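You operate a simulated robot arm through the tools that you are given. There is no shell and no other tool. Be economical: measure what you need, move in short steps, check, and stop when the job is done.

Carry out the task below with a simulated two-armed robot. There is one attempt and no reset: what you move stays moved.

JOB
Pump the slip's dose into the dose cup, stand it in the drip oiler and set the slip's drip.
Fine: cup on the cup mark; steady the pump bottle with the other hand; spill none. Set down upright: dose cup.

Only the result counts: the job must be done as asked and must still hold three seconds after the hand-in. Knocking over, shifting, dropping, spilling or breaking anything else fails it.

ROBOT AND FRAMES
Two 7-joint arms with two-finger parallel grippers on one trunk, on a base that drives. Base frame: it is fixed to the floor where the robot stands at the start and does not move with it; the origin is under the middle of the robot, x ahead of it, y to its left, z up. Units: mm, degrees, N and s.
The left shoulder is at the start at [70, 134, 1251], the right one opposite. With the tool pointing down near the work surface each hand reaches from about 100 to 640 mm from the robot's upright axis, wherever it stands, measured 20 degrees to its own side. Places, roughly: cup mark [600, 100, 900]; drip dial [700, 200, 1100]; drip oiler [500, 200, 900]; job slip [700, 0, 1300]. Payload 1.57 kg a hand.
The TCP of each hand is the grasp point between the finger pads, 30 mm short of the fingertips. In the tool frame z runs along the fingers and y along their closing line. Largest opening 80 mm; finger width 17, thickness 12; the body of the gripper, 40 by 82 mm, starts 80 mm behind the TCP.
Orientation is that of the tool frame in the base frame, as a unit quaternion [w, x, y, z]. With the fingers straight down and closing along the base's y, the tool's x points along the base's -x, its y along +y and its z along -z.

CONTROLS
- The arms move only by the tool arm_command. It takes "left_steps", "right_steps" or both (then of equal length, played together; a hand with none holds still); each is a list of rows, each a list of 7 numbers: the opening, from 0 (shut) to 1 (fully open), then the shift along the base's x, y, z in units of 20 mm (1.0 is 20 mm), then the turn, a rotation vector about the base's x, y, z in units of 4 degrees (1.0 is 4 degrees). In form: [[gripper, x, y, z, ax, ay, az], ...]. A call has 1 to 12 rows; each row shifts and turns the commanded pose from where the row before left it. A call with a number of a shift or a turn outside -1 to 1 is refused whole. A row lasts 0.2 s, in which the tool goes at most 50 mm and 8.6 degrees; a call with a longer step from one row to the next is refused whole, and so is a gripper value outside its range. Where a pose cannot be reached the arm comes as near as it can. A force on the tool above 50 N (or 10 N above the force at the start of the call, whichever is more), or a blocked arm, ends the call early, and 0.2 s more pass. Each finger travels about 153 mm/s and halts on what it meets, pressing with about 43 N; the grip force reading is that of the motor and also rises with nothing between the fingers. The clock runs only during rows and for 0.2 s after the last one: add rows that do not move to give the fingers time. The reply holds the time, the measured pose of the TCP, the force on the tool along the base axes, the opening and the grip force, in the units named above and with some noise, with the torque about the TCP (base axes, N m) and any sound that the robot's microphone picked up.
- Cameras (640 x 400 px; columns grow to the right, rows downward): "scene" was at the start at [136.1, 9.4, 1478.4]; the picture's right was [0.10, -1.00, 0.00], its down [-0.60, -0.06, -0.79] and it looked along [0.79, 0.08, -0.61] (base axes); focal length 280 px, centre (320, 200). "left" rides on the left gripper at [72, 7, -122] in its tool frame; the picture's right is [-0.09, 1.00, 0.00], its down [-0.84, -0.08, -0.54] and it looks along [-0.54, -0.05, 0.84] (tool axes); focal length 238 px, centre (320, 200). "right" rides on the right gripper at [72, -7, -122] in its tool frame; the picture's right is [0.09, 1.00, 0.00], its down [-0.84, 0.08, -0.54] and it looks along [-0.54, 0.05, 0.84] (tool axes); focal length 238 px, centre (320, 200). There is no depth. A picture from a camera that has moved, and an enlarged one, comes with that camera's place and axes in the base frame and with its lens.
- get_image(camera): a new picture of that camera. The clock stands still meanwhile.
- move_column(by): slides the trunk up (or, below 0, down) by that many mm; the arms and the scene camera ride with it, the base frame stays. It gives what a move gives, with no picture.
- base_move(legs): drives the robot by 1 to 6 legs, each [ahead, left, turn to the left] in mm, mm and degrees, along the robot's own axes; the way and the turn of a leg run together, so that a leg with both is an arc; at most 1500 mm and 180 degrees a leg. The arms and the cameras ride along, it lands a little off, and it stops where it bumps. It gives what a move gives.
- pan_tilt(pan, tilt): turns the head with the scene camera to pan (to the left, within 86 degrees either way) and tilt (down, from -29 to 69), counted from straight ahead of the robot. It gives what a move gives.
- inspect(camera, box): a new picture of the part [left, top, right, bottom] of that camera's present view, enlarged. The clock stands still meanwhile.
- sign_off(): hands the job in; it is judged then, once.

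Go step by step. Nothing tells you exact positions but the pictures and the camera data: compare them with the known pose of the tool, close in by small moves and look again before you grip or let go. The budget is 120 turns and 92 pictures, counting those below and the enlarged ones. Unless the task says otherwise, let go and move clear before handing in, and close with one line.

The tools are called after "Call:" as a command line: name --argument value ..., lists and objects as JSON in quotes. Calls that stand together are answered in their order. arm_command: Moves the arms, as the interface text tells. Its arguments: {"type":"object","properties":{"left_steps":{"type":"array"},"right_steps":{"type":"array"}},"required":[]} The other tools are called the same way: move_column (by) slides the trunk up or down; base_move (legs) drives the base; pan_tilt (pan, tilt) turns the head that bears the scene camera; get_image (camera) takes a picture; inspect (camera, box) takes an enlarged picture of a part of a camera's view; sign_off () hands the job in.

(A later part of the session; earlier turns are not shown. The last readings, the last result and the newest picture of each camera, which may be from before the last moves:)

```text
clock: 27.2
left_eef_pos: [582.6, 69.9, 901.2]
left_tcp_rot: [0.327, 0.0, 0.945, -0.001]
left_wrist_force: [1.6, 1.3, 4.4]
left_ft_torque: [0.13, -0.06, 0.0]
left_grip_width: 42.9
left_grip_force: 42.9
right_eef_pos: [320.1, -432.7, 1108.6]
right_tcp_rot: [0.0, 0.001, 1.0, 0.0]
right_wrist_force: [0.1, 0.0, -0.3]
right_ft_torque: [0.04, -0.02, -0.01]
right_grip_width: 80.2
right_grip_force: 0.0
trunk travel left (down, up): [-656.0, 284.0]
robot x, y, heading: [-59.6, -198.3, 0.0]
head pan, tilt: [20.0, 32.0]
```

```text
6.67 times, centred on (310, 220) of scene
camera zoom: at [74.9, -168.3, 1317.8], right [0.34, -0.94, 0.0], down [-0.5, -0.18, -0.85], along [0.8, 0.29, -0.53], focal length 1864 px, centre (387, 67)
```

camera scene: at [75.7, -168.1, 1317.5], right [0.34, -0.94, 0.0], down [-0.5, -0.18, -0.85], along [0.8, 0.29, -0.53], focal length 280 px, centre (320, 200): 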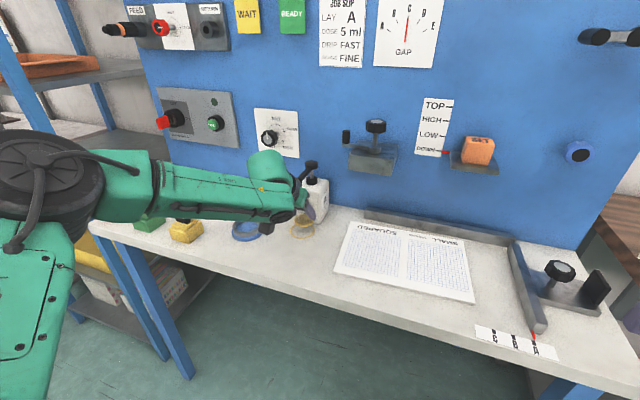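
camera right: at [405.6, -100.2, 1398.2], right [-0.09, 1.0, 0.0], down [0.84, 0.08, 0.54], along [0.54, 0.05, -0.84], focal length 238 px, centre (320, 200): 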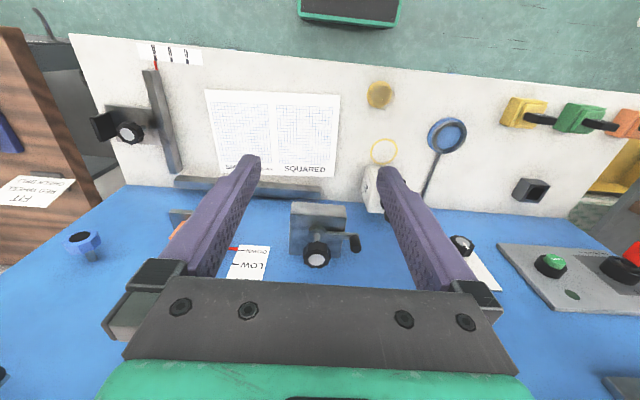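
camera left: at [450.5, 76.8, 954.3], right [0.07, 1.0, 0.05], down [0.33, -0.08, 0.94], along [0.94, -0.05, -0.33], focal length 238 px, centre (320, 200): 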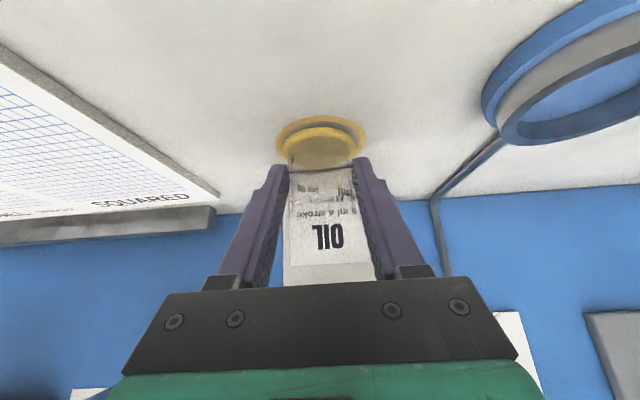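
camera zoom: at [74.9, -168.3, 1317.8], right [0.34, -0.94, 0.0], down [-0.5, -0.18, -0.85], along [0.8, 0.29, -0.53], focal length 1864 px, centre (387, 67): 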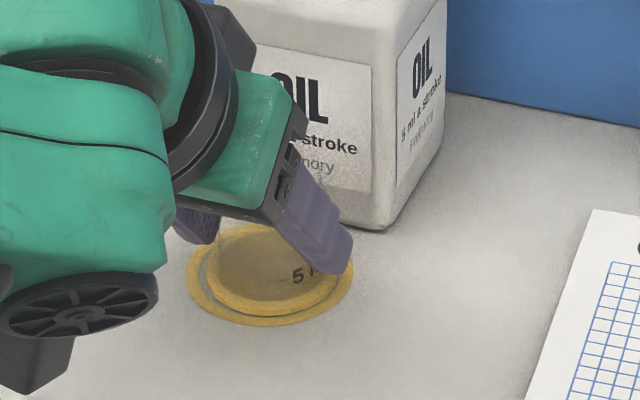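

The cup touches down, centred in the ring. I'll open and back out along the tool axis.

Call:
arm_command --left_steps '[[0.6, 0, 0, 0, 0, 0, 0], [0.8, 0, 0, 0, 0, 0, 0], [0.95, 0, 0, 0, 0, 0, 0], [0.95, -0.5, 0, 0.6, 0, 0, 0], [0.95, -0.6, 0, 0.8, 0, 0, 0], [0.95, -0.6, 0, 0.8, 0, 0, 0], [0.95, -0.6, 0, 0.8, 0, 0, 0], [0.95, -0.6, 0, 0.8, 0, 0, 0], [0.95, -0.6, 0, 0.8, 0, 0, 0], [0.95, -0.4, 0, 0.9, 0, 0, 0], [0.95, -0.4, 0, 0.9, 0, 0, 0]]'

Call:
inspect --camera "scene" --box '[260, 140, 380, 260]'

Call:
get_image --camera "left"

```text
clock: 29.6
left_eef_pos: [494.1, 69.8, 1027.4]
left_tcp_rot: [0.325, 0.0, 0.946, -0.001]
left_wrist_force: [-0.3, 0.1, 0.2]
left_ft_torque: [0.0, 0.01, 0.02]
left_grip_width: 76.0
left_grip_force: 0.0
right_eef_pos: [319.7, -432.5, 1107.8]
right_tcp_rot: [0.0, 0.0, 1.0, 0.0]
right_wrist_force: [0.0, 0.0, 0.6]
right_ft_torque: [0.0, 0.01, 0.0]
right_grip_width: 80.0
right_grip_force: 0.2
trunk travel left (down, up): [-656.0, 284.0]
robot x, y, heading: [-56.6, -199.7, 0.1]
head pan, tilt: [20.0, 32.0]
```

```text
3.33 times, centred on (320, 200) of scene
camera zoom: at [74.9, -168.2, 1317.7], right [0.34, -0.94, 0.0], down [-0.5, -0.18, -0.85], along [0.8, 0.29, -0.53], focal length 932 px, centre (320, 200)
```

zoom: 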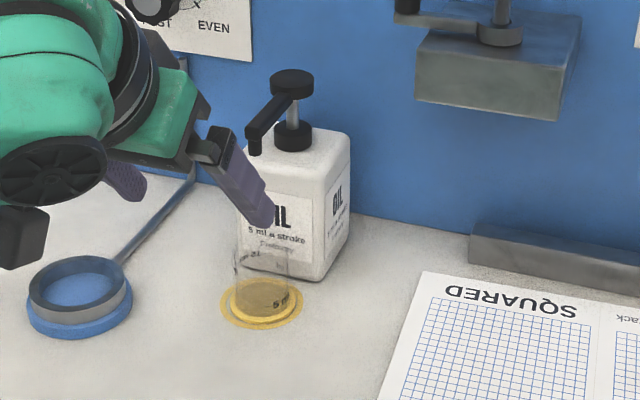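

```text
57 pictures are left
camera left: at [363.1, 76.7, 1078.3], right [0.07, 1.0, 0.05], down [0.33, -0.08, 0.94], along [0.94, -0.05, -0.33], focal length 238 px, centre (320, 200)
```

left: 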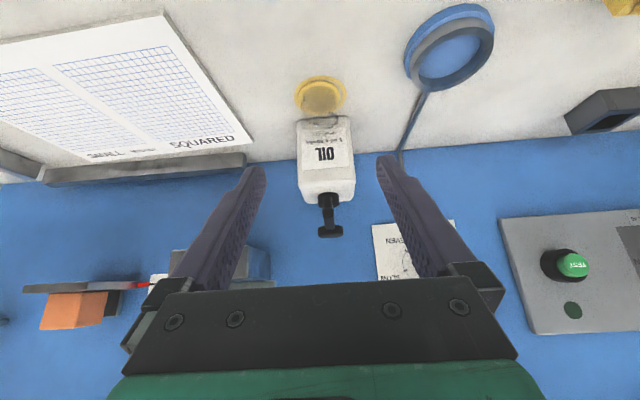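

The cup stands upright in the ring. The left arm is well placed, so the left hand will grip the bottle frontally (low pitch, straddling above the cup) and the right hand will press. I'll shift the base forward/left and pitch the left hand further.

Call:
base_move --legs '[[60, 90, 0]]'

Call:
arm_command --left_steps '[[1, -0.8, 0, 0, 0, -1, 0], [1, -0.8, 0, 0, 0, -1, 0], [1, -0.8, 0, 0, 0, -1, 0], [1, -0.6, -0.5, 0, 0, -1, 0], [1, 0, -1, 0, 0, -1, 0], [1, 0, -1, 0, 0, -1, 0], [1, 0, -1, 0, 0, -0.7, 0], [1, 0, -1, 0, 0, 0, 0]]'

```text
clock: 30.8
left_eef_pos: [555.3, 159.8, 1027.9]
left_tcp_rot: [0.326, 0.001, 0.945, -0.001]
left_wrist_force: [-1.0, 0.8, 0.0]
left_ft_torque: [-0.02, 0.01, 0.03]
left_grip_width: 76.0
left_grip_force: 0.1
right_eef_pos: [379.6, -342.5, 1107.4]
right_tcp_rot: [0.0, 0.0, 1.0, 0.0]
right_wrist_force: [-0.3, 0.6, 0.3]
right_ft_torque: [0.02, -0.02, -0.02]
right_grip_width: 79.9
right_grip_force: 0.1
trunk travel left (down, up): [-656.0, 284.0]
robot x, y, heading: [-0.2, -108.6, 0.2]
head pan, tilt: [20.0, 32.0]
```

```text
clock: 32.6
left_eef_pos: [502.8, 69.9, 1035.0]
left_tcp_rot: [0.536, 0.001, 0.844, -0.001]
left_wrist_force: [0.6, 0.0, 0.4]
left_ft_torque: [0.0, -0.01, -0.02]
left_grip_width: 80.0
left_grip_force: 0.0
left hand out of reach, approached as far as the arm can: row 6
right_eef_pos: [380.9, -343.0, 1107.0]
right_tcp_rot: [0.0, 0.0, 1.0, 0.001]
right_wrist_force: [-0.6, 0.1, -0.2]
right_ft_torque: [0.06, 0.03, -0.03]
right_grip_width: 80.2
right_grip_force: 0.0
trunk travel left (down, up): [-656.0, 284.0]
robot x, y, heading: [1.1, -108.2, -0.1]
head pan, tilt: [20.0, 32.0]
```

Pitch 65° reached. Lower to z≈935 in front of the bottle and look through the left camera.

Call:
arm_command --left_steps '[[1, 0.2, 0.05, -0.9, 0, 0, 0], [1, 0.2, 0.05, -0.9, 0, 0, 0], [1, 0.2, 0, -0.9, 0, 0, 0], [1, 0.2, 0, -0.9, 0, 0, 0], [1, 0.2, 0, -0.9, 0, 0, 0], [1, 0.2, 0, -0.5, 0, 0, 0]]'

Call:
get_image --camera "left"

Call:
get_image --camera "scene"

```text
clock: 34.0
left_eef_pos: [527.4, 73.3, 936.5]
left_tcp_rot: [0.535, 0.001, 0.845, -0.002]
left_wrist_force: [0.1, -0.6, -0.8]
left_ft_torque: [0.01, 0.0, -0.02]
left_grip_width: 80.1
left_grip_force: 0.1
right_eef_pos: [380.6, -341.3, 1108.1]
right_tcp_rot: [0.0, 0.0, 1.0, 0.0]
right_wrist_force: [-0.8, 0.5, -0.1]
right_ft_torque: [0.02, 0.0, -0.01]
right_grip_width: 80.0
right_grip_force: 0.0
trunk travel left (down, up): [-656.0, 284.0]
robot x, y, heading: [0.5, -108.5, 0.2]
head pan, tilt: [20.0, 32.0]
```

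```text
56 pictures are left
camera left: at [386.2, 79.9, 921.3], right [0.04, 1.0, 0.08], down [-0.13, -0.08, 0.99], along [0.99, -0.05, 0.13], focal length 238 px, centre (320, 200)
```

left: 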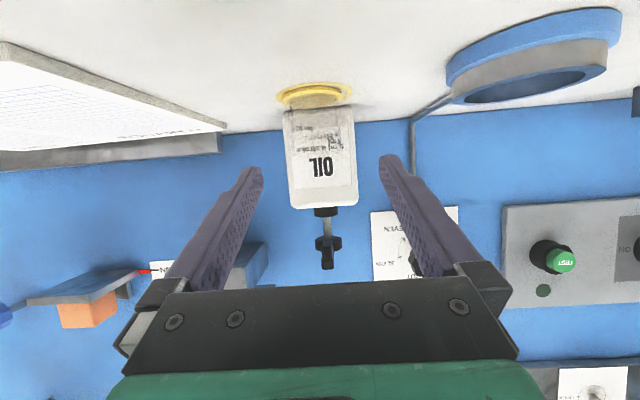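

```text
55 pictures are left
camera scene: at [135.4, -77.1, 1317.6], right [0.34, -0.94, 0.0], down [-0.5, -0.18, -0.85], along [0.8, 0.29, -0.53], focal length 280 px, centre (320, 200)
```

scene: 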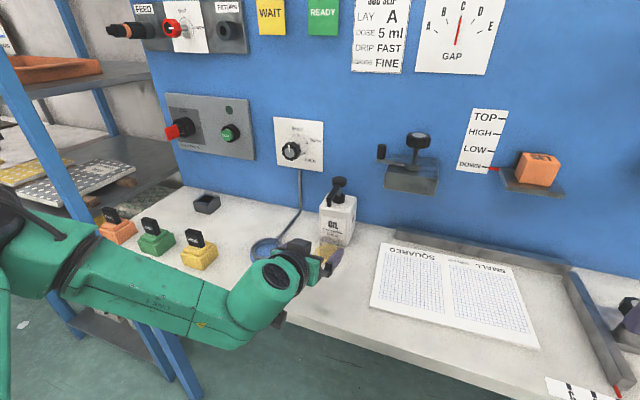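

The bottle is centred at y≈73, matching the hand. Advance until the fingertips are just short of the bottle's front face and recheck.

Call:
arm_command --left_steps '[[1, 0.7, 0, -0.1, 0, 0, 0], [1, 0.7, 0, -0.1, 0, 0, 0], [1, 0.7, 0, -0.1, 0, 0, 0], [1, 0.7, 0, -0.1, 0, 0, 0], [1, 0.7, 0, 0, 0, 0, 0]]'

Call:
get_image --camera "left"

Call:
inspect --camera "scene" --box '[280, 160, 380, 270]'

```text
clock: 35.2
left_eef_pos: [596.8, 72.6, 926.7]
left_tcp_rot: [0.537, 0.001, 0.844, -0.001]
left_wrist_force: [-1.6, 0.5, 0.1]
left_ft_torque: [0.0, -0.01, 0.03]
left_grip_width: 79.8
left_grip_force: 0.0
right_eef_pos: [379.9, -341.6, 1107.2]
right_tcp_rot: [0.0, 0.001, 1.0, 0.0]
right_wrist_force: [-0.6, -0.8, -0.1]
right_ft_torque: [0.01, 0.01, 0.0]
right_grip_width: 80.2
right_grip_force: 0.1
trunk travel left (down, up): [-656.0, 284.0]
robot x, y, heading: [-0.2, -107.0, -0.2]
head pan, tilt: [20.0, 32.0]
```

```text
54 pictures are left
camera left: at [455.7, 79.8, 913.4], right [0.04, 1.0, 0.08], down [-0.13, -0.08, 0.99], along [0.99, -0.05, 0.13], focal length 238 px, centre (320, 200)
```

left: 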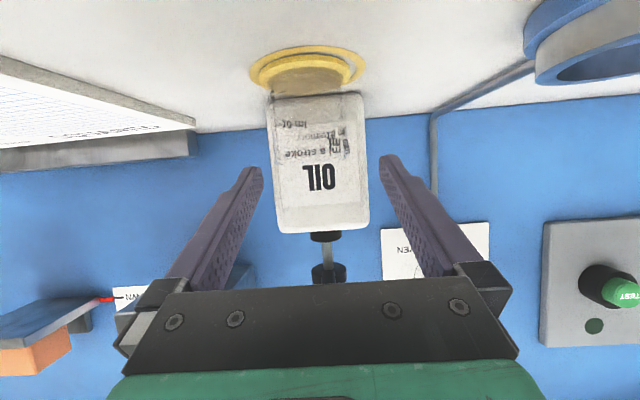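

```text
3.64 times, centred on (330, 215) of scene
camera zoom: at [135.6, -77.3, 1317.6], right [0.34, -0.94, 0.0], down [-0.5, -0.18, -0.85], along [0.8, 0.29, -0.53], focal length 1017 px, centre (284, 146)
```

zoom: 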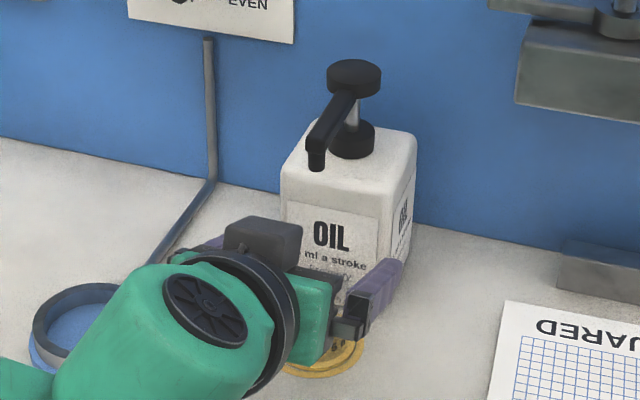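

Well centred, with the fingertips just before the bottle. I'll advance 33 mm so the tips straddle the bottle sides, then verify clearance to the nozzle.

Call:
arm_command --left_steps '[[1, 0.55, 0, 0, 0, 0, 0], [1, 0.55, 0, 0, 0, 0, 0], [1, 0.55, 0, 0, 0, 0, 0]]'

Call:
get_image --camera "left"

Call:
inspect --camera "scene" --box '[280, 160, 380, 270]'

```text
clock: 36.0
left_eef_pos: [630.0, 72.7, 928.0]
left_tcp_rot: [0.536, 0.0, 0.844, -0.001]
left_wrist_force: [-0.1, 0.0, -0.4]
left_ft_torque: [0.02, 0.02, -0.01]
left_grip_width: 80.0
left_grip_force: 0.1
right_eef_pos: [380.5, -340.8, 1109.1]
right_tcp_rot: [0.0, 0.0, 1.0, 0.0]
right_wrist_force: [0.8, 0.4, 0.7]
right_ft_torque: [0.0, -0.02, 0.0]
right_grip_width: 80.1
right_grip_force: 0.0
trunk travel left (down, up): [-656.0, 284.0]
robot x, y, heading: [-1.2, -107.1, 0.1]
head pan, tilt: [20.0, 32.0]
```

```text
52 pictures are left
camera left: at [488.8, 80.0, 913.4], right [0.04, 1.0, 0.08], down [-0.13, -0.08, 0.99], along [0.99, -0.05, 0.13], focal length 238 px, centre (320, 200)
```

left: 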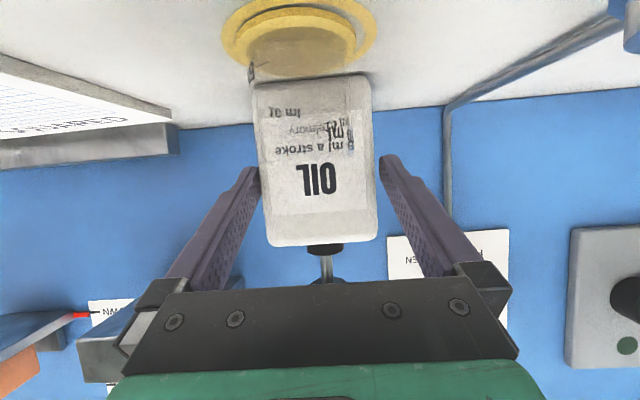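

```text
3.64 times, centred on (330, 215) of scene
camera zoom: at [135.4, -77.3, 1317.6], right [0.34, -0.94, 0.0], down [-0.5, -0.18, -0.85], along [0.8, 0.29, -0.53], focal length 1017 px, centre (284, 146)
```

zoom: 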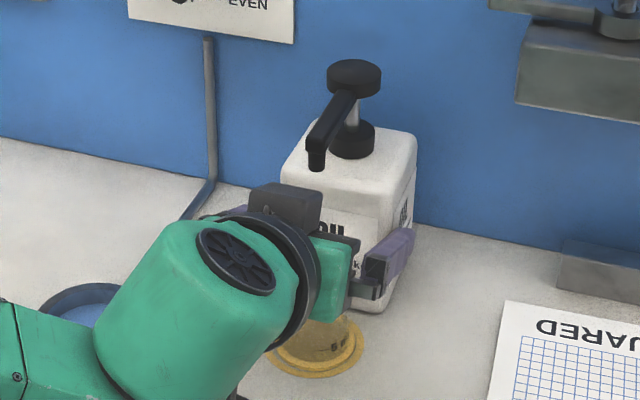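

The bottle is cleanly between the fingers. I'll close the left gripper on it, and meanwhile bring the right hand (closing its fingers) up and over, leaned forward-left, to look at the pump.

Call:
arm_command --left_steps '[[0.94, 0, 0, 0, 0, 0, 0], [0.9, 0, 0, 0, 0, 0, 0], [0.86, 0, 0, 0, 0, 0, 0], [0.86, 0, 0, 0, 0, 0, 0]]'

Call:
arm_command --right_steps '[[0.8, 0.75, 1, 0.6, 0.4, -0.6, 0], [0.6, 0.75, 1, 0.6, 0.4, -0.6, 0], [0.4, 0.75, 1, 0.6, 0.4, -0.6, 0], [0.2, 0.75, 1, 0.6, 0.4, -0.6, 0], [0, 0.75, 1, 0.6, 0.4, -0.6, 0], [0, 0.75, 1, 0.6, 0.4, -0.6, 0], [0, 0.75, 1, 0.6, 0.4, -0.6, 0], [0, 0.75, 1, 0.4, 0.4, -0.6, 0], [0, 0.75, 1, 0.2, 0.4, -0.6, 0], [0, 0.75, 1, 0, 0.4, -0.6, 0], [0, 0.75, 1, 0, 0.4, -0.6, 0], [0, 0.75, 1, 0, 0.4, -0.6, 0]]'

Call:
get_image --camera "right"

Call:
get_image --camera "scene"

```text
clock: 37.0
left_eef_pos: [629.7, 72.1, 928.1]
left_tcp_rot: [0.535, 0.001, 0.845, -0.001]
left_wrist_force: [0.4, -2.1, 0.4]
left_ft_torque: [0.02, 0.0, -0.12]
left_grip_width: 74.1
left_grip_force: 43.3
right_eef_pos: [379.6, -341.9, 1107.2]
right_tcp_rot: [0.0, 0.0, 1.0, 0.0]
right_wrist_force: [0.3, -0.2, -0.2]
right_ft_torque: [0.03, 0.02, -0.01]
right_grip_width: 79.8
right_grip_force: 0.0
trunk travel left (down, up): [-656.0, 284.0]
robot x, y, heading: [3.0, -106.9, 0.0]
head pan, tilt: [20.0, 32.0]
```

```text
clock: 39.6
left_eef_pos: [629.2, 73.6, 927.4]
left_tcp_rot: [0.537, -0.001, 0.844, 0.0]
left_wrist_force: [0.0, 0.7, 0.3]
left_ft_torque: [0.17, 0.01, -0.06]
left_grip_width: 74.6
left_grip_force: 43.1
right_eef_pos: [560.0, -100.0, 1203.7]
right_tcp_rot: [0.248, 0.0, 0.955, 0.165]
right_wrist_force: [0.7, 0.2, -0.2]
right_ft_torque: [0.01, -0.03, 0.0]
right_grip_width: 0.0
right_grip_force: 21.2
trunk travel left (down, up): [-656.0, 284.0]
robot x, y, heading: [1.6, -110.8, 0.1]
head pan, tilt: [20.0, 32.0]
```

```text
50 pictures are left
camera right: at [439.2, -140.1, 1267.3], right [-0.16, 0.95, 0.27], down [0.47, -0.17, 0.87], along [0.87, 0.27, -0.42], focal length 238 px, centre (320, 200)
```

right: 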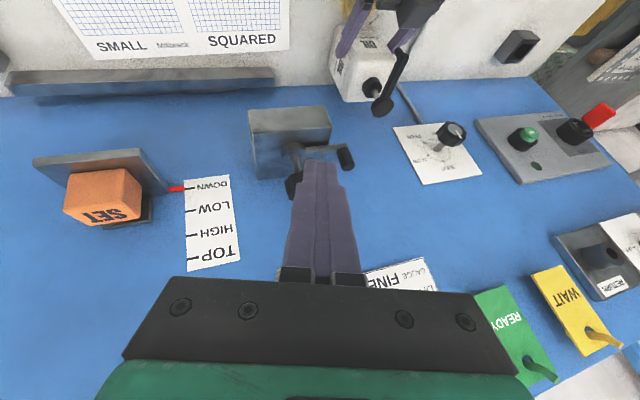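

```text
49 pictures are left
camera scene: at [134.9, -76.8, 1317.7], right [0.34, -0.94, 0.0], down [-0.5, -0.18, -0.85], along [0.8, 0.29, -0.53], focal length 280 px, centre (320, 200)
```

scene: 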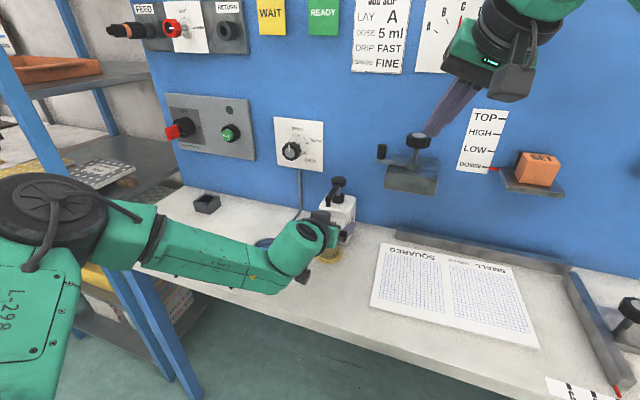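

The bottle is gripped (74 mm). Zooming on the pump in the right camera to check clearances.

Call:
inspect --camera "right" --box '[310, 0, 450, 130]'

Call:
inspect --camera "scene" --box '[290, 160, 380, 270]'

```text
3.08 times, centred on (380, 65) of right
camera zoom: at [439.2, -140.1, 1267.3], right [-0.16, 0.95, 0.27], down [0.47, -0.17, 0.87], along [0.87, 0.27, -0.42], focal length 733 px, centre (135, 615)
```

zoom: 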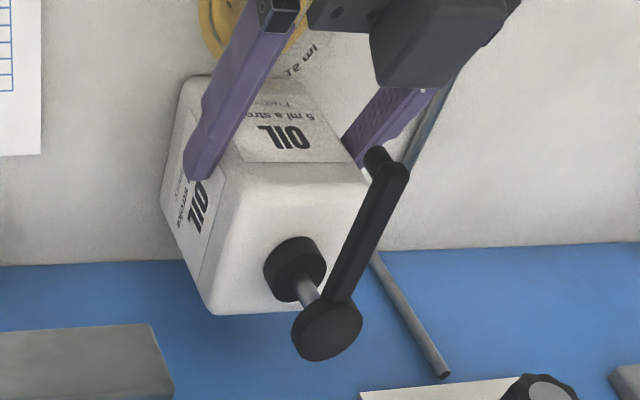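

```text
3.64 times, centred on (335, 215) of scene
camera zoom: at [134.9, -76.8, 1317.7], right [0.34, -0.94, 0.0], down [-0.5, -0.18, -0.85], along [0.8, 0.29, -0.53], focal length 1017 px, centre (266, 146)
```

zoom: 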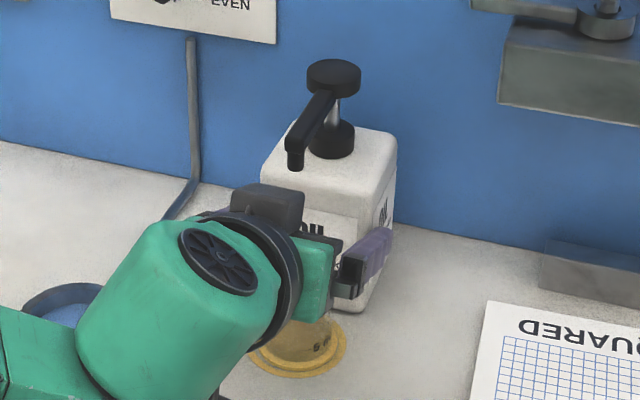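

Clearance between the nozzle and the left gripper is about 25 mm. The button top is near (674,72,1025); I'll bring the right fingertips above it.

Call:
arm_command --right_steps '[[0, 0.59, 0.96, 0, 0, 0, 0], [0, 0.59, 0.96, 0, 0, 0, 0], [0, 0.59, 0.96, 0, 0, 0, 0], [0, 0.59, 0.96, 0, 0, 0, 0], [0, 0.59, 0.96, 0, 0, 0, 0], [0, 0.59, 0.96, 0, 0, 0, 0], [0, 0.59, 0.96, 0, 0, 0, 0], [0, 0.59, 0.96, 0, 0, 0, 0], [0, 0.59, 0.96, 0, 0, 0, 0], [0, 0, 0, -0.9, 0, 0, 0], [0, 0, 0, -0.9, 0, 0, 0], [0, 0, 0, -0.9, 0, 0, 0]]'

Call:
get_image --camera "right"

Call:
inspect --camera "scene" --box '[280, 100, 400, 270]'

```text
clock: 42.2
left_eef_pos: [628.9, 73.5, 927.1]
left_tcp_rot: [0.535, 0.0, 0.845, 0.0]
left_wrist_force: [-1.5, 0.0, 0.5]
left_ft_torque: [0.01, -0.15, 0.05]
left_grip_width: 74.5
left_grip_force: 43.2
right_eef_pos: [578.6, -20.9, 1128.2]
right_tcp_rot: [0.248, -0.001, 0.954, 0.165]
right_wrist_force: [0.2, 0.1, 0.0]
right_ft_torque: [0.0, 0.0, 0.0]
right_grip_width: 0.0
right_grip_force: 21.2
right hand out of reach, approached as far as the arm can: row 3, 4, 5, 6, 7, 8, 9
trunk travel left (down, up): [-656.0, 284.0]
robot x, y, heading: [2.0, -108.1, 0.1]
head pan, tilt: [20.0, 32.0]
```

```text
46 pictures are left
camera right: at [458.4, -60.7, 1191.8], right [-0.16, 0.95, 0.27], down [0.47, -0.17, 0.87], along [0.87, 0.27, -0.42], focal length 238 px, centre (320, 200)
```

right: 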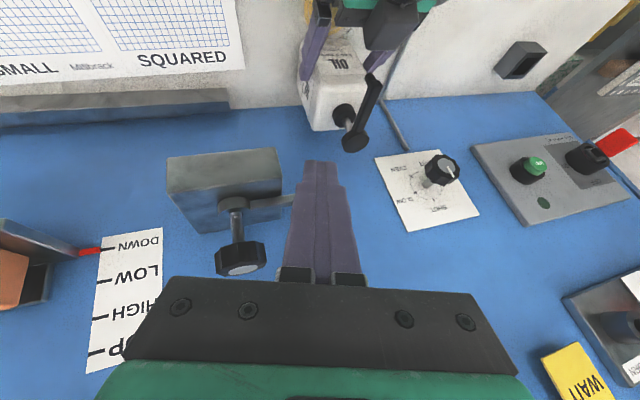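

```text
2.35 times, centred on (340, 185) of scene
camera zoom: at [135.0, -77.4, 1317.6], right [0.34, -0.94, 0.0], down [-0.5, -0.18, -0.85], along [0.8, 0.29, -0.53], focal length 658 px, centre (273, 235)
```

zoom: 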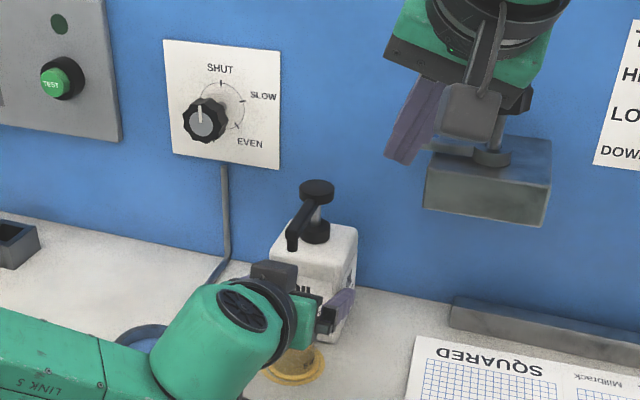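

The right arm stops short. I'll flatten the right tool's pitch (more horizontal) to gain reach, then retry.

Call:
arm_command --right_steps '[[0, 0, 0, 0, 0.55, -0.83, 0], [0, 0, 0, 0, 0.55, -0.83, 0], [0, 0, 0, 0, 0.55, -0.83, 0], [0, 0, 0, 0, 0.55, -0.83, 0], [0, 0, 0, 0, 0.55, -0.83, 0], [0, 0.6, 0.6, 0, 0.55, -0.83, 0], [0, 0.6, 0.6, 0, 0, 0, 0], [0, 0.6, 0.6, 0, 0, 0, 0], [0, 0.6, 0.6, 0, 0, 0, 0]]'

```text
clock: 44.2
left_eef_pos: [629.5, 73.3, 928.0]
left_tcp_rot: [0.536, 0.001, 0.844, -0.002]
left_wrist_force: [0.1, 0.5, 1.8]
left_ft_torque: [0.02, 0.13, -0.12]
left_grip_width: 74.6
left_grip_force: 43.0
right_eef_pos: [626.9, 27.9, 1128.9]
right_tcp_rot: [0.407, -0.001, 0.872, 0.27]
right_wrist_force: [-0.7, -0.1, 0.4]
right_ft_torque: [0.0, 0.0, 0.01]
right_grip_width: 0.0
right_grip_force: 21.3
trunk travel left (down, up): [-656.0, 284.0]
robot x, y, heading: [2.7, -105.6, 0.0]
head pan, tilt: [20.0, 32.0]
```

Reach is fine now. I'll move over the button, stopping about 25 mm above it.

Call:
arm_command --right_steps '[[0, 0.5, 0.65, 0, 0, 0, 0], [0, 0.5, 0.65, -0.4, 0, 0, 0], [0, 0.45, 0.6, -0.9, 0, 0, 0], [0, 0, 0, -0.9, 0, 0, 0]]'

Call:
get_image --camera "right"

Call:
inspect --camera "scene" --box '[280, 130, 400, 270]'

```text
clock: 45.2
left_eef_pos: [628.6, 72.5, 927.4]
left_tcp_rot: [0.536, 0.0, 0.844, 0.0]
left_wrist_force: [0.8, -0.6, 0.7]
left_ft_torque: [0.0, -0.17, 0.06]
left_grip_width: 74.3
left_grip_force: 43.0
right_eef_pos: [655.8, 66.8, 1085.4]
right_tcp_rot: [0.407, -0.001, 0.872, 0.271]
right_wrist_force: [-0.4, -0.5, -1.1]
right_ft_torque: [-0.01, -0.01, 0.01]
right_grip_width: 0.0
right_grip_force: 21.3
trunk travel left (down, up): [-656.0, 284.0]
robot x, y, heading: [5.1, -108.9, 0.0]
head pan, tilt: [20.0, 32.0]
```

```text
44 pictures are left
camera right: at [522.5, 16.6, 1093.3], right [-0.28, 0.87, 0.4], down [0.16, -0.37, 0.91], along [0.95, 0.32, -0.03], focal length 238 px, centre (320, 200)
```

right: 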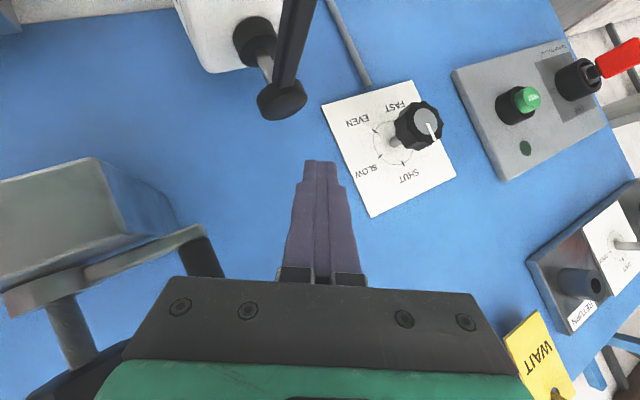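

```text
2.86 times, centred on (340, 200) of scene
camera zoom: at [134.9, -77.6, 1317.7], right [0.34, -0.94, 0.0], down [-0.5, -0.18, -0.85], along [0.8, 0.29, -0.53], focal length 799 px, centre (263, 200)
```

zoom: 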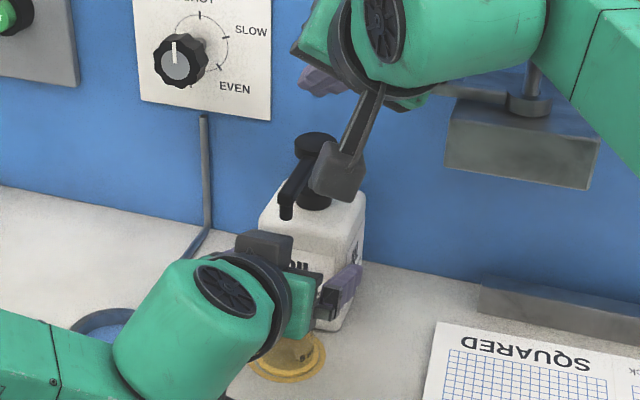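

The dial order is SHUT–SLOW–EVEN–FAST. The right camera housing would come close to the left wrist when pressing, so I'll roll the right tool 44° to swing it up and away.

Call:
arm_command --right_steps '[[0, 0, 0, 0, 0.71, 0.47, -0.52], [0, 0, 0, 0, 0.71, 0.47, -0.52], [0, 0, 0, 0, 0.71, 0.47, -0.52], [0, 0, 0, 0, 0.71, 0.47, -0.52], [0, 0, 0, 0, 0.71, 0.47, -0.52], [0, 0, 0, 0, 0.71, 0.47, -0.52], [0, 0, 0, 0, 0.71, 0.47, -0.52], [0, 0, 0, 0, 0.71, 0.47, -0.52], [0, 0, 0, 0, 0.71, 0.47, -0.52], [0, 0, 0, 0, 0.71, 0.47, -0.52], [0, 0.1, -0.22, 0, 0.71, 0.47, -0.52]]'

Call:
get_image --camera "right"

Call:
inspect --camera "scene" --box '[280, 130, 400, 270]'

```text
clock: 47.6
left_eef_pos: [628.7, 72.5, 927.3]
left_tcp_rot: [0.535, 0.001, 0.845, -0.001]
left_wrist_force: [0.3, -0.2, 1.0]
left_ft_torque: [0.07, -0.03, 0.06]
left_grip_width: 74.9
left_grip_force: 42.9
right_eef_pos: [657.2, 61.3, 1085.6]
right_tcp_rot: [0.276, 0.327, 0.809, 0.404]
right_wrist_force: [0.0, 0.8, 0.4]
right_ft_torque: [0.01, -0.02, -0.02]
right_grip_width: 0.1
right_grip_force: 21.3
trunk travel left (down, up): [-656.0, 284.0]
robot x, y, heading: [-1.8, -106.9, -0.2]
head pan, tilt: [20.0, 32.0]
```

```text
42 pictures are left
camera right: at [523.1, 52.9, 1129.2], right [0.24, 0.53, 0.81], down [0.17, -0.85, 0.5], along [0.95, 0.02, -0.3], focal length 238 px, centre (320, 200)
```

right: 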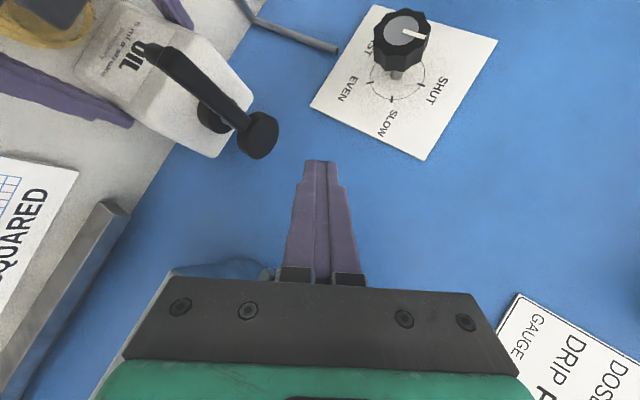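

```text
2.86 times, centred on (340, 200) of scene
camera zoom: at [134.9, -77.2, 1317.6], right [0.34, -0.94, 0.0], down [-0.5, -0.18, -0.85], along [0.8, 0.29, -0.53], focal length 799 px, centre (263, 200)
```

zoom: 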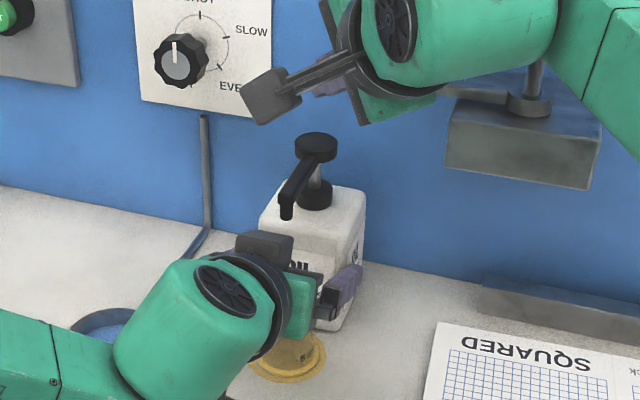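

Clear of everything. Now I'll lower toward the button, with −4 mm in x, approaching gently.

Call:
arm_command --right_steps '[[0, -0.2, 0, -0.7, 0, 0, 0], [0, 0, 0, -0.5, 0, 0, 0], [0, 0, 0, -0.2, 0, 0, 0], [0, 0, 0, 0, 0, 0, 0]]'

Call:
get_image --camera "right"

Call:
inspect --camera "scene" --box '[280, 130, 400, 270]'

```text
clock: 48.6
left_eef_pos: [628.7, 72.8, 927.0]
left_tcp_rot: [0.535, 0.0, 0.845, -0.001]
left_wrist_force: [-0.7, 1.0, 1.5]
left_ft_torque: [0.05, -0.03, 0.0]
left_grip_width: 74.6
left_grip_force: 43.1
right_eef_pos: [653.4, 60.9, 1055.6]
right_tcp_rot: [0.277, 0.325, 0.809, 0.404]
right_wrist_force: [-0.1, 0.5, 1.2]
right_ft_torque: [0.02, 0.0, 0.03]
right_grip_width: 0.0
right_grip_force: 21.5
trunk travel left (down, up): [-656.0, 284.0]
robot x, y, heading: [1.1, -106.8, -0.4]
head pan, tilt: [20.0, 32.0]
```

```text
40 pictures are left
camera right: at [519.1, 52.7, 1100.7], right [0.24, 0.53, 0.81], down [0.17, -0.85, 0.5], along [0.95, 0.02, -0.3], focal length 238 px, centre (320, 200)
```

right: 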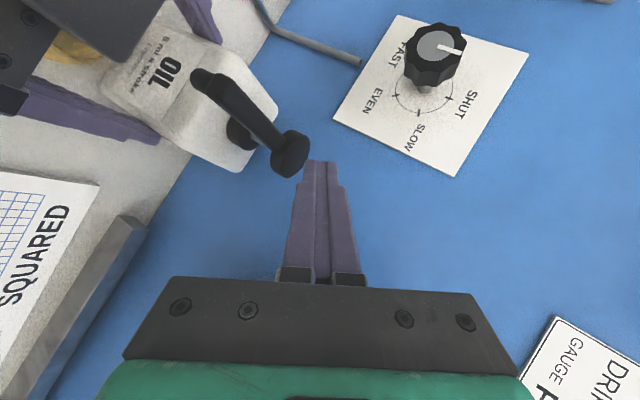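

```text
2.86 times, centred on (340, 200) of scene
camera zoom: at [134.9, -77.2, 1317.6], right [0.34, -0.94, 0.0], down [-0.5, -0.18, -0.85], along [0.8, 0.29, -0.53], focal length 799 px, centre (263, 200)
```

zoom: 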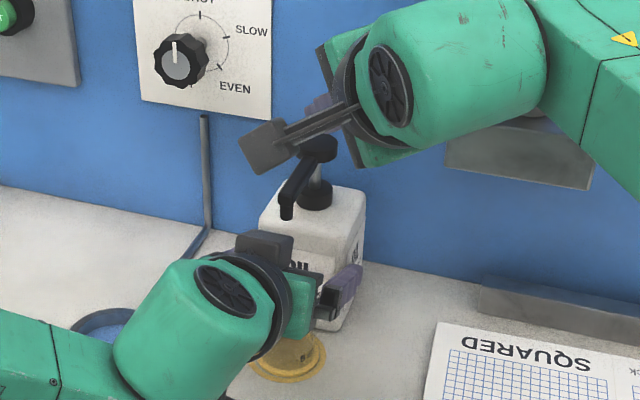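

Aligned, with a gap of about 8 mm above the button. Pressing down slowly.

Call:
arm_command --right_steps '[[0, 0, 0, -0.2, 0, 0, 0], [0, 0, 0, -0.2, 0, 0, 0], [0, 0, 0, -0.2, 0, 0, 0], [0, 0, 0, -0.2, 0, 0, 0]]'

Call:
inspect --camera "scene" --box '[280, 130, 400, 270]'

```text
clock: 49.6
left_eef_pos: [629.7, 73.5, 927.8]
left_tcp_rot: [0.536, 0.0, 0.844, -0.001]
left_wrist_force: [0.7, -0.3, -0.2]
left_ft_torque: [-0.04, -0.12, 0.05]
left_grip_width: 74.9
left_grip_force: 43.2
right_eef_pos: [653.1, 61.5, 1041.5]
right_tcp_rot: [0.276, 0.326, 0.809, 0.404]
right_wrist_force: [0.5, 0.2, 1.3]
right_ft_torque: [0.04, -0.07, 0.0]
right_grip_width: 0.0
right_grip_force: 21.6
trunk travel left (down, up): [-656.0, 284.0]
robot x, y, heading: [-1.5, -107.4, 0.0]
head pan, tilt: [20.0, 32.0]
```

```text
2.86 times, centred on (340, 200) of scene
camera zoom: at [134.9, -77.2, 1317.7], right [0.34, -0.94, 0.0], down [-0.5, -0.18, -0.85], along [0.8, 0.29, -0.53], focal length 799 px, centre (263, 200)
```

zoom: 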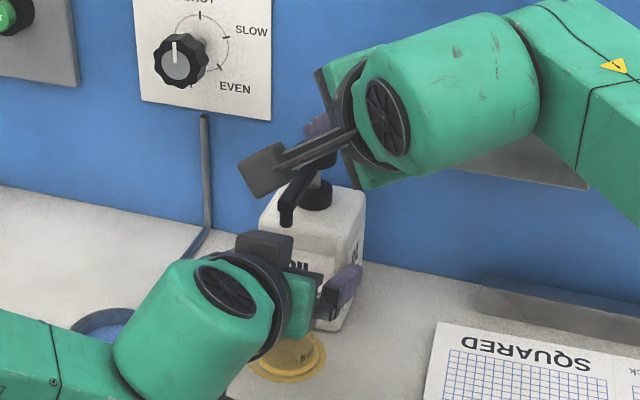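

The nozzle has started moving down with light force. Continue the stroke.

Call:
arm_command --right_steps '[[0, 0, 0, -0.2, 0, 0, 0], [0, 0, 0, -0.2, 0, 0, 0], [0, 0, 0, -0.2, 0, 0, 0], [0, 0, 0, 0, 0, 0, 0]]'

Call:
inspect --camera "scene" --box '[280, 130, 400, 270]'

```text
clock: 50.6
left_eef_pos: [629.6, 73.6, 927.2]
left_tcp_rot: [0.536, 0.001, 0.844, -0.001]
left_wrist_force: [5.1, -0.5, 0.5]
left_ft_torque: [-0.12, -0.26, 0.08]
left_grip_width: 74.7
left_grip_force: 42.7
right_eef_pos: [653.9, 61.1, 1030.2]
right_tcp_rot: [0.277, 0.326, 0.808, 0.405]
right_wrist_force: [-1.2, -0.1, 11.7]
right_ft_torque: [0.21, -0.15, 0.02]
right_grip_width: 0.0
right_grip_force: 21.6
trunk travel left (down, up): [-656.0, 284.0]
robot x, y, heading: [5.2, -108.2, -0.1]
head pan, tilt: [20.0, 32.0]
```

```text
2.86 times, centred on (340, 200) of scene
camera zoom: at [134.5, -77.4, 1317.8], right [0.34, -0.94, 0.0], down [-0.5, -0.18, -0.85], along [0.8, 0.29, -0.53], focal length 799 px, centre (263, 200)
```

zoom: 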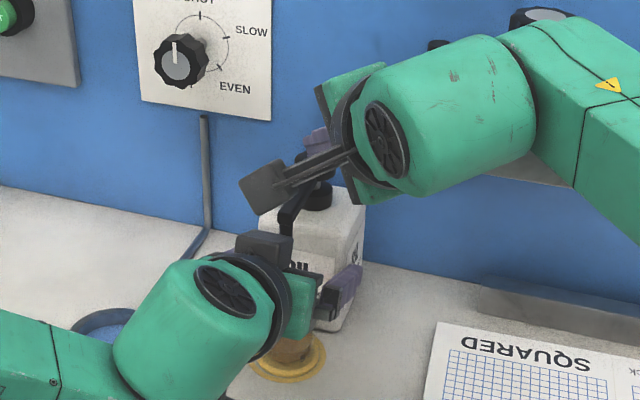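

Force is rising to 12 N. I'll press a little further to be sure of the full stroke and check the cup.

Call:
arm_command --right_steps '[[0, 0, 0, -0.15, 0, 0, 0], [0, 0, 0, -0.15, 0, 0, 0]]'

Call:
get_image --camera "right"

Call:
get_image --camera "left"

```text
clock: 51.2
left_eef_pos: [627.1, 73.2, 927.6]
left_tcp_rot: [0.535, 0.0, 0.845, -0.001]
left_wrist_force: [11.2, 0.6, -9.9]
left_ft_torque: [-0.3, -0.69, 0.1]
left_grip_width: 74.8
left_grip_force: 42.9
right_eef_pos: [651.8, 59.4, 1028.3]
right_tcp_rot: [0.278, 0.325, 0.807, 0.408]
right_wrist_force: [-3.5, -0.8, 33.4]
right_ft_torque: [0.48, -0.34, 0.05]
right_grip_width: 0.0
right_grip_force: 21.6
trunk travel left (down, up): [-656.0, 284.0]
robot x, y, heading: [2.8, -111.6, 0.1]
head pan, tilt: [20.0, 32.0]
```

```text
36 pictures are left
camera right: at [517.6, 52.2, 1071.1], right [0.24, 0.52, 0.82], down [0.17, -0.85, 0.5], along [0.96, 0.02, -0.29], focal length 238 px, centre (320, 200)
```

right: 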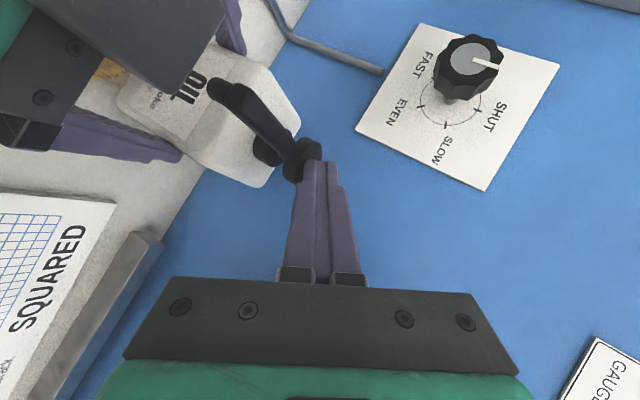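

```text
35 pictures are left
camera left: at [486.4, 79.6, 913.8], right [0.04, 1.0, 0.08], down [-0.13, -0.08, 0.99], along [0.99, -0.05, 0.13], focal length 238 px, centre (320, 200)
```

left: 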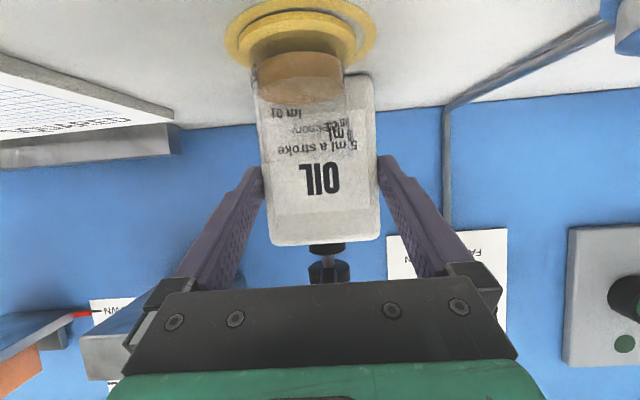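

The pump bottomed and oil is in the cup — one stroke of 5 ml. Now lift the right hand straight up and move it clear.

Call:
arm_command --right_steps '[[0, 0, 0, 0.3, 0, 0, 0], [0, 0, 0, 0.5, 0, 0, 0], [0, 0, 0, 0.7, 0, 0, 0], [0, 0, 0, 0.9, 0, 0, 0], [0, 0, 0, 0.9, 0, 0, 0], [0, 0, 0, 0.9, 0, 0, 0], [0, -0.8, -0.8, 0.3, 0, 0, 0], [0, -0.8, -0.8, 0, 0, 0, 0], [0, -0.8, -0.8, 0, 0, 0, 0], [0, -0.8, -0.8, 0, 0, 0, 0], [0, -0.8, -0.8, 0, 0, 0, 0], [0, -0.8, -0.8, 0, 0, 0, 0]]'

Call:
inspect --camera "scene" --box '[280, 130, 400, 270]'

```text
clock: 53.8
left_eef_pos: [629.2, 72.2, 928.4]
left_tcp_rot: [0.537, 0.0, 0.844, -0.001]
left_wrist_force: [-1.3, 0.7, 2.0]
left_ft_torque: [0.09, 0.17, 0.09]
left_grip_width: 74.4
left_grip_force: 43.0
right_eef_pos: [557.1, -37.7, 1113.0]
right_tcp_rot: [0.277, 0.326, 0.809, 0.404]
right_wrist_force: [0.0, 0.2, -1.3]
right_ft_torque: [0.05, -0.01, -0.01]
right_grip_width: 0.0
right_grip_force: 21.2
trunk travel left (down, up): [-656.0, 284.0]
robot x, y, heading: [0.5, -111.4, -0.1]
head pan, tilt: [20.0, 32.0]
```

```text
2.86 times, centred on (340, 200) of scene
camera zoom: at [134.7, -77.8, 1317.7], right [0.34, -0.94, 0.0], down [-0.5, -0.18, -0.85], along [0.8, 0.29, -0.53], focal length 799 px, centre (263, 200)
```

zoom: 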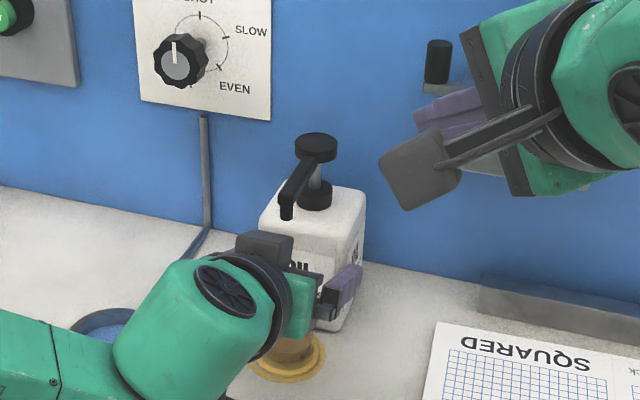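

The pump head has returned. Release the bottle, back the left hand straight out, and take the right hand farther aside.

Call:
arm_command --left_steps '[[0.95, 0, 0, 0, 0, 0, 0], [1, 0, 0, 0, 0, 0, 0], [1, 0, 0, 0, 0, 0, 0], [1, -0.5, 0, 0, 0, 0, 0], [1, -0.7, 0, 0, 0, 0, 0], [1, -0.7, 0, 0, 0, 0, 0], [1, -0.7, 0, 0, 0, 0, 0], [1, -0.7, 0, 0, 0, 0, 0], [1, -0.7, 0, 0, 0, 0, 0], [1, -0.7, 0, 0.2, 0, 0, 0], [1, -0.4, 0, 0.6, 0, 0, 0], [1, 0, 0, 0.8, 0, 0, 0]]' --right_steps '[[0, -0.6, -0.9, 0, 0, 0, 0], [0, -0.6, -0.9, 0, 0, 0, 0], [0, -0.6, -0.9, 0, 0, 0, 0], [0, -0.6, -0.9, 0, 0, 0, 0], [0, -0.6, -0.9, 0, 0, 0, 0], [0, -0.6, -0.9, 0, 0, 0, 0], [0, -0.6, -0.9, 0, 0, 0, 0], [0, -0.6, -0.9, 0, 0, 0, 0], [0, -0.6, -0.9, 0, 0, 0, 0], [0, -0.6, -0.9, 0, 0, 0, 0], [0, -0.4, -0.9, 0, 0, 0, 0], [0, -0.4, -0.9, 0, 0, 0, 0]]'

Call:
inspect --camera "scene" --box '[230, 130, 390, 290]'

```text
clock: 56.4
left_eef_pos: [527.0, 72.3, 960.6]
left_tcp_rot: [0.536, 0.001, 0.844, -0.001]
left_wrist_force: [0.4, -0.2, 0.6]
left_ft_torque: [-0.01, -0.02, 0.0]
left_grip_width: 80.0
left_grip_force: 0.0
right_eef_pos: [419.0, -252.1, 1112.8]
right_tcp_rot: [0.277, 0.325, 0.809, 0.404]
right_wrist_force: [1.2, -0.4, -0.2]
right_ft_torque: [-0.02, -0.02, -0.05]
right_grip_width: 0.0
right_grip_force: 21.7
trunk travel left (down, up): [-656.0, 284.0]
robot x, y, heading: [0.0, -105.5, 0.4]
head pan, tilt: [20.0, 32.0]
```

```text
2.50 times, centred on (310, 210) of scene
camera zoom: at [133.8, -78.0, 1317.8], right [0.34, -0.94, 0.0], down [-0.5, -0.18, -0.85], along [0.8, 0.29, -0.53], focal length 699 px, centre (345, 175)
```

zoom: 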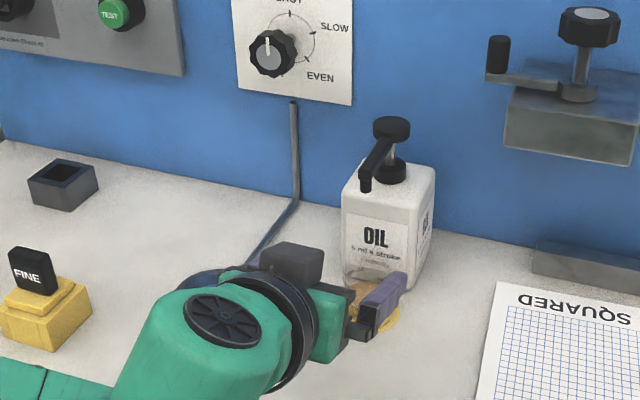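

Bottle stands undisturbed. I'll restore the 38° pitch and return to the earlier approach point for the cup.

Call:
arm_command --left_steps '[[1, -0.25, 0, 0.5, 0, 1, 0], [1, -0.25, 0, 0.5, 0, 1, 0], [1, -0.25, 0, 0.5, 0, 1, 0], [1, -0.25, 0, 0.5, 0, 1, 0], [1, -0.25, -0.03, 0.5, 0, 1, 0], [1, -0.25, -0.03, 0.5, 0, 1, 0], [1, -0.15, -0.05, 0.35, 0, 0.7, 0], [1, 0, 0, 0, 0, 0, 0]]'

Call:
get_image --camera "left"

```text
clock: 58.2
left_eef_pos: [493.8, 70.7, 1027.4]
left_tcp_rot: [0.325, 0.0, 0.946, -0.001]
left_wrist_force: [0.8, -0.4, 0.4]
left_ft_torque: [-0.03, 0.02, -0.03]
left_grip_width: 80.3
left_grip_force: 0.0
right_eef_pos: [421.4, -251.8, 1112.4]
right_tcp_rot: [0.276, 0.326, 0.809, 0.404]
right_wrist_force: [-0.2, 0.6, -0.1]
right_ft_torque: [-0.01, 0.02, 0.0]
right_grip_width: 0.0
right_grip_force: 20.7
trunk travel left (down, up): [-656.0, 284.0]
robot x, y, heading: [-1.5, -112.5, 0.0]
head pan, tilt: [20.0, 32.0]
```

```text
32 pictures are left
camera left: at [362.7, 78.0, 1077.2], right [0.07, 1.0, 0.05], down [0.33, -0.08, 0.94], along [0.94, -0.05, -0.33], focal length 238 px, centre (320, 200)
```

left: 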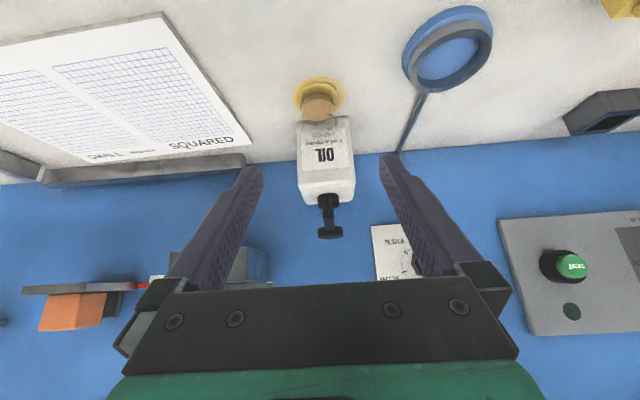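

Same geometry as before. Descend most of the way first to check reach.

Call:
arm_command --left_steps '[[1, 0.4, 0, -0.9, 0, 0, 0], [1, 0.4, 0, -0.9, 0, 0, 0], [1, 0.6, 0, -0.8, 0, 0, 0], [1, 0.6, 0, -0.8, 0, 0, 0], [1, 0.6, 0, -0.8, 0, 0, 0], [1, 0.6, 0, -0.5, 0, 0, 0]]'

```text
clock: 59.6
left_eef_pos: [559.2, 70.0, 932.1]
left_tcp_rot: [0.325, 0.001, 0.946, -0.001]
left_wrist_force: [-0.1, 0.7, 0.3]
left_ft_torque: [-0.02, 0.01, 0.02]
left_grip_width: 79.9
left_grip_force: 0.0
right_eef_pos: [421.1, -253.3, 1112.7]
right_tcp_rot: [0.277, 0.326, 0.809, 0.404]
right_wrist_force: [0.2, -0.7, 0.5]
right_ft_torque: [-0.02, 0.01, -0.04]
right_grip_width: 0.2
right_grip_force: 21.5
trunk travel left (down, up): [-656.0, 284.0]
robot x, y, heading: [-0.6, -108.2, 0.4]
head pan, tilt: [20.0, 32.0]
```

No reach trouble. Finish the approach, then close gently on the cup.

Call:
arm_command --left_steps '[[1, 0.39, 0, -0.5, 0, 0, 0], [1, 0.39, 0, -0.5, 0, 0, 0], [1, 0.39, 0, -0.5, 0, 0, 0], [1, 0, 0, 0, 0, 0, 0]]'

Call:
get_image --camera "left"

```text
clock: 60.6
left_eef_pos: [582.7, 70.4, 902.8]
left_tcp_rot: [0.326, 0.0, 0.945, 0.0]
left_wrist_force: [0.0, 0.4, -0.1]
left_ft_torque: [0.03, -0.01, 0.04]
left_grip_width: 80.1
left_grip_force: 0.0
right_eef_pos: [421.1, -250.2, 1112.1]
right_tcp_rot: [0.276, 0.326, 0.809, 0.404]
right_wrist_force: [0.4, 0.5, -0.7]
right_ft_torque: [0.03, -0.01, 0.01]
right_grip_width: 0.1
right_grip_force: 21.6
trunk travel left (down, up): [-656.0, 284.0]
robot x, y, heading: [-0.1, -108.3, 0.1]
head pan, tilt: [20.0, 32.0]
```

```text
31 pictures are left
camera left: at [450.3, 78.0, 953.2], right [0.07, 1.0, 0.05], down [0.33, -0.08, 0.94], along [0.94, -0.05, -0.33], focal length 238 px, centre (320, 200)
```

left: 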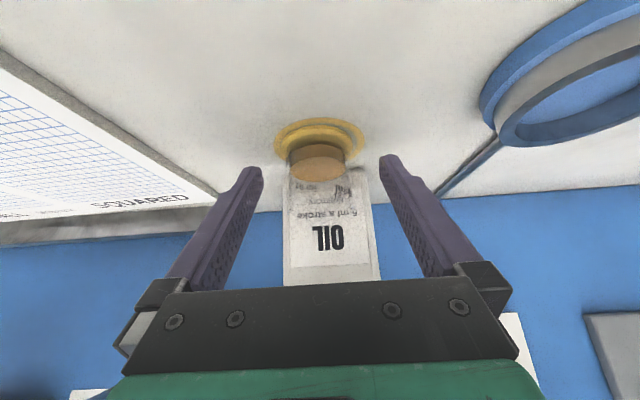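

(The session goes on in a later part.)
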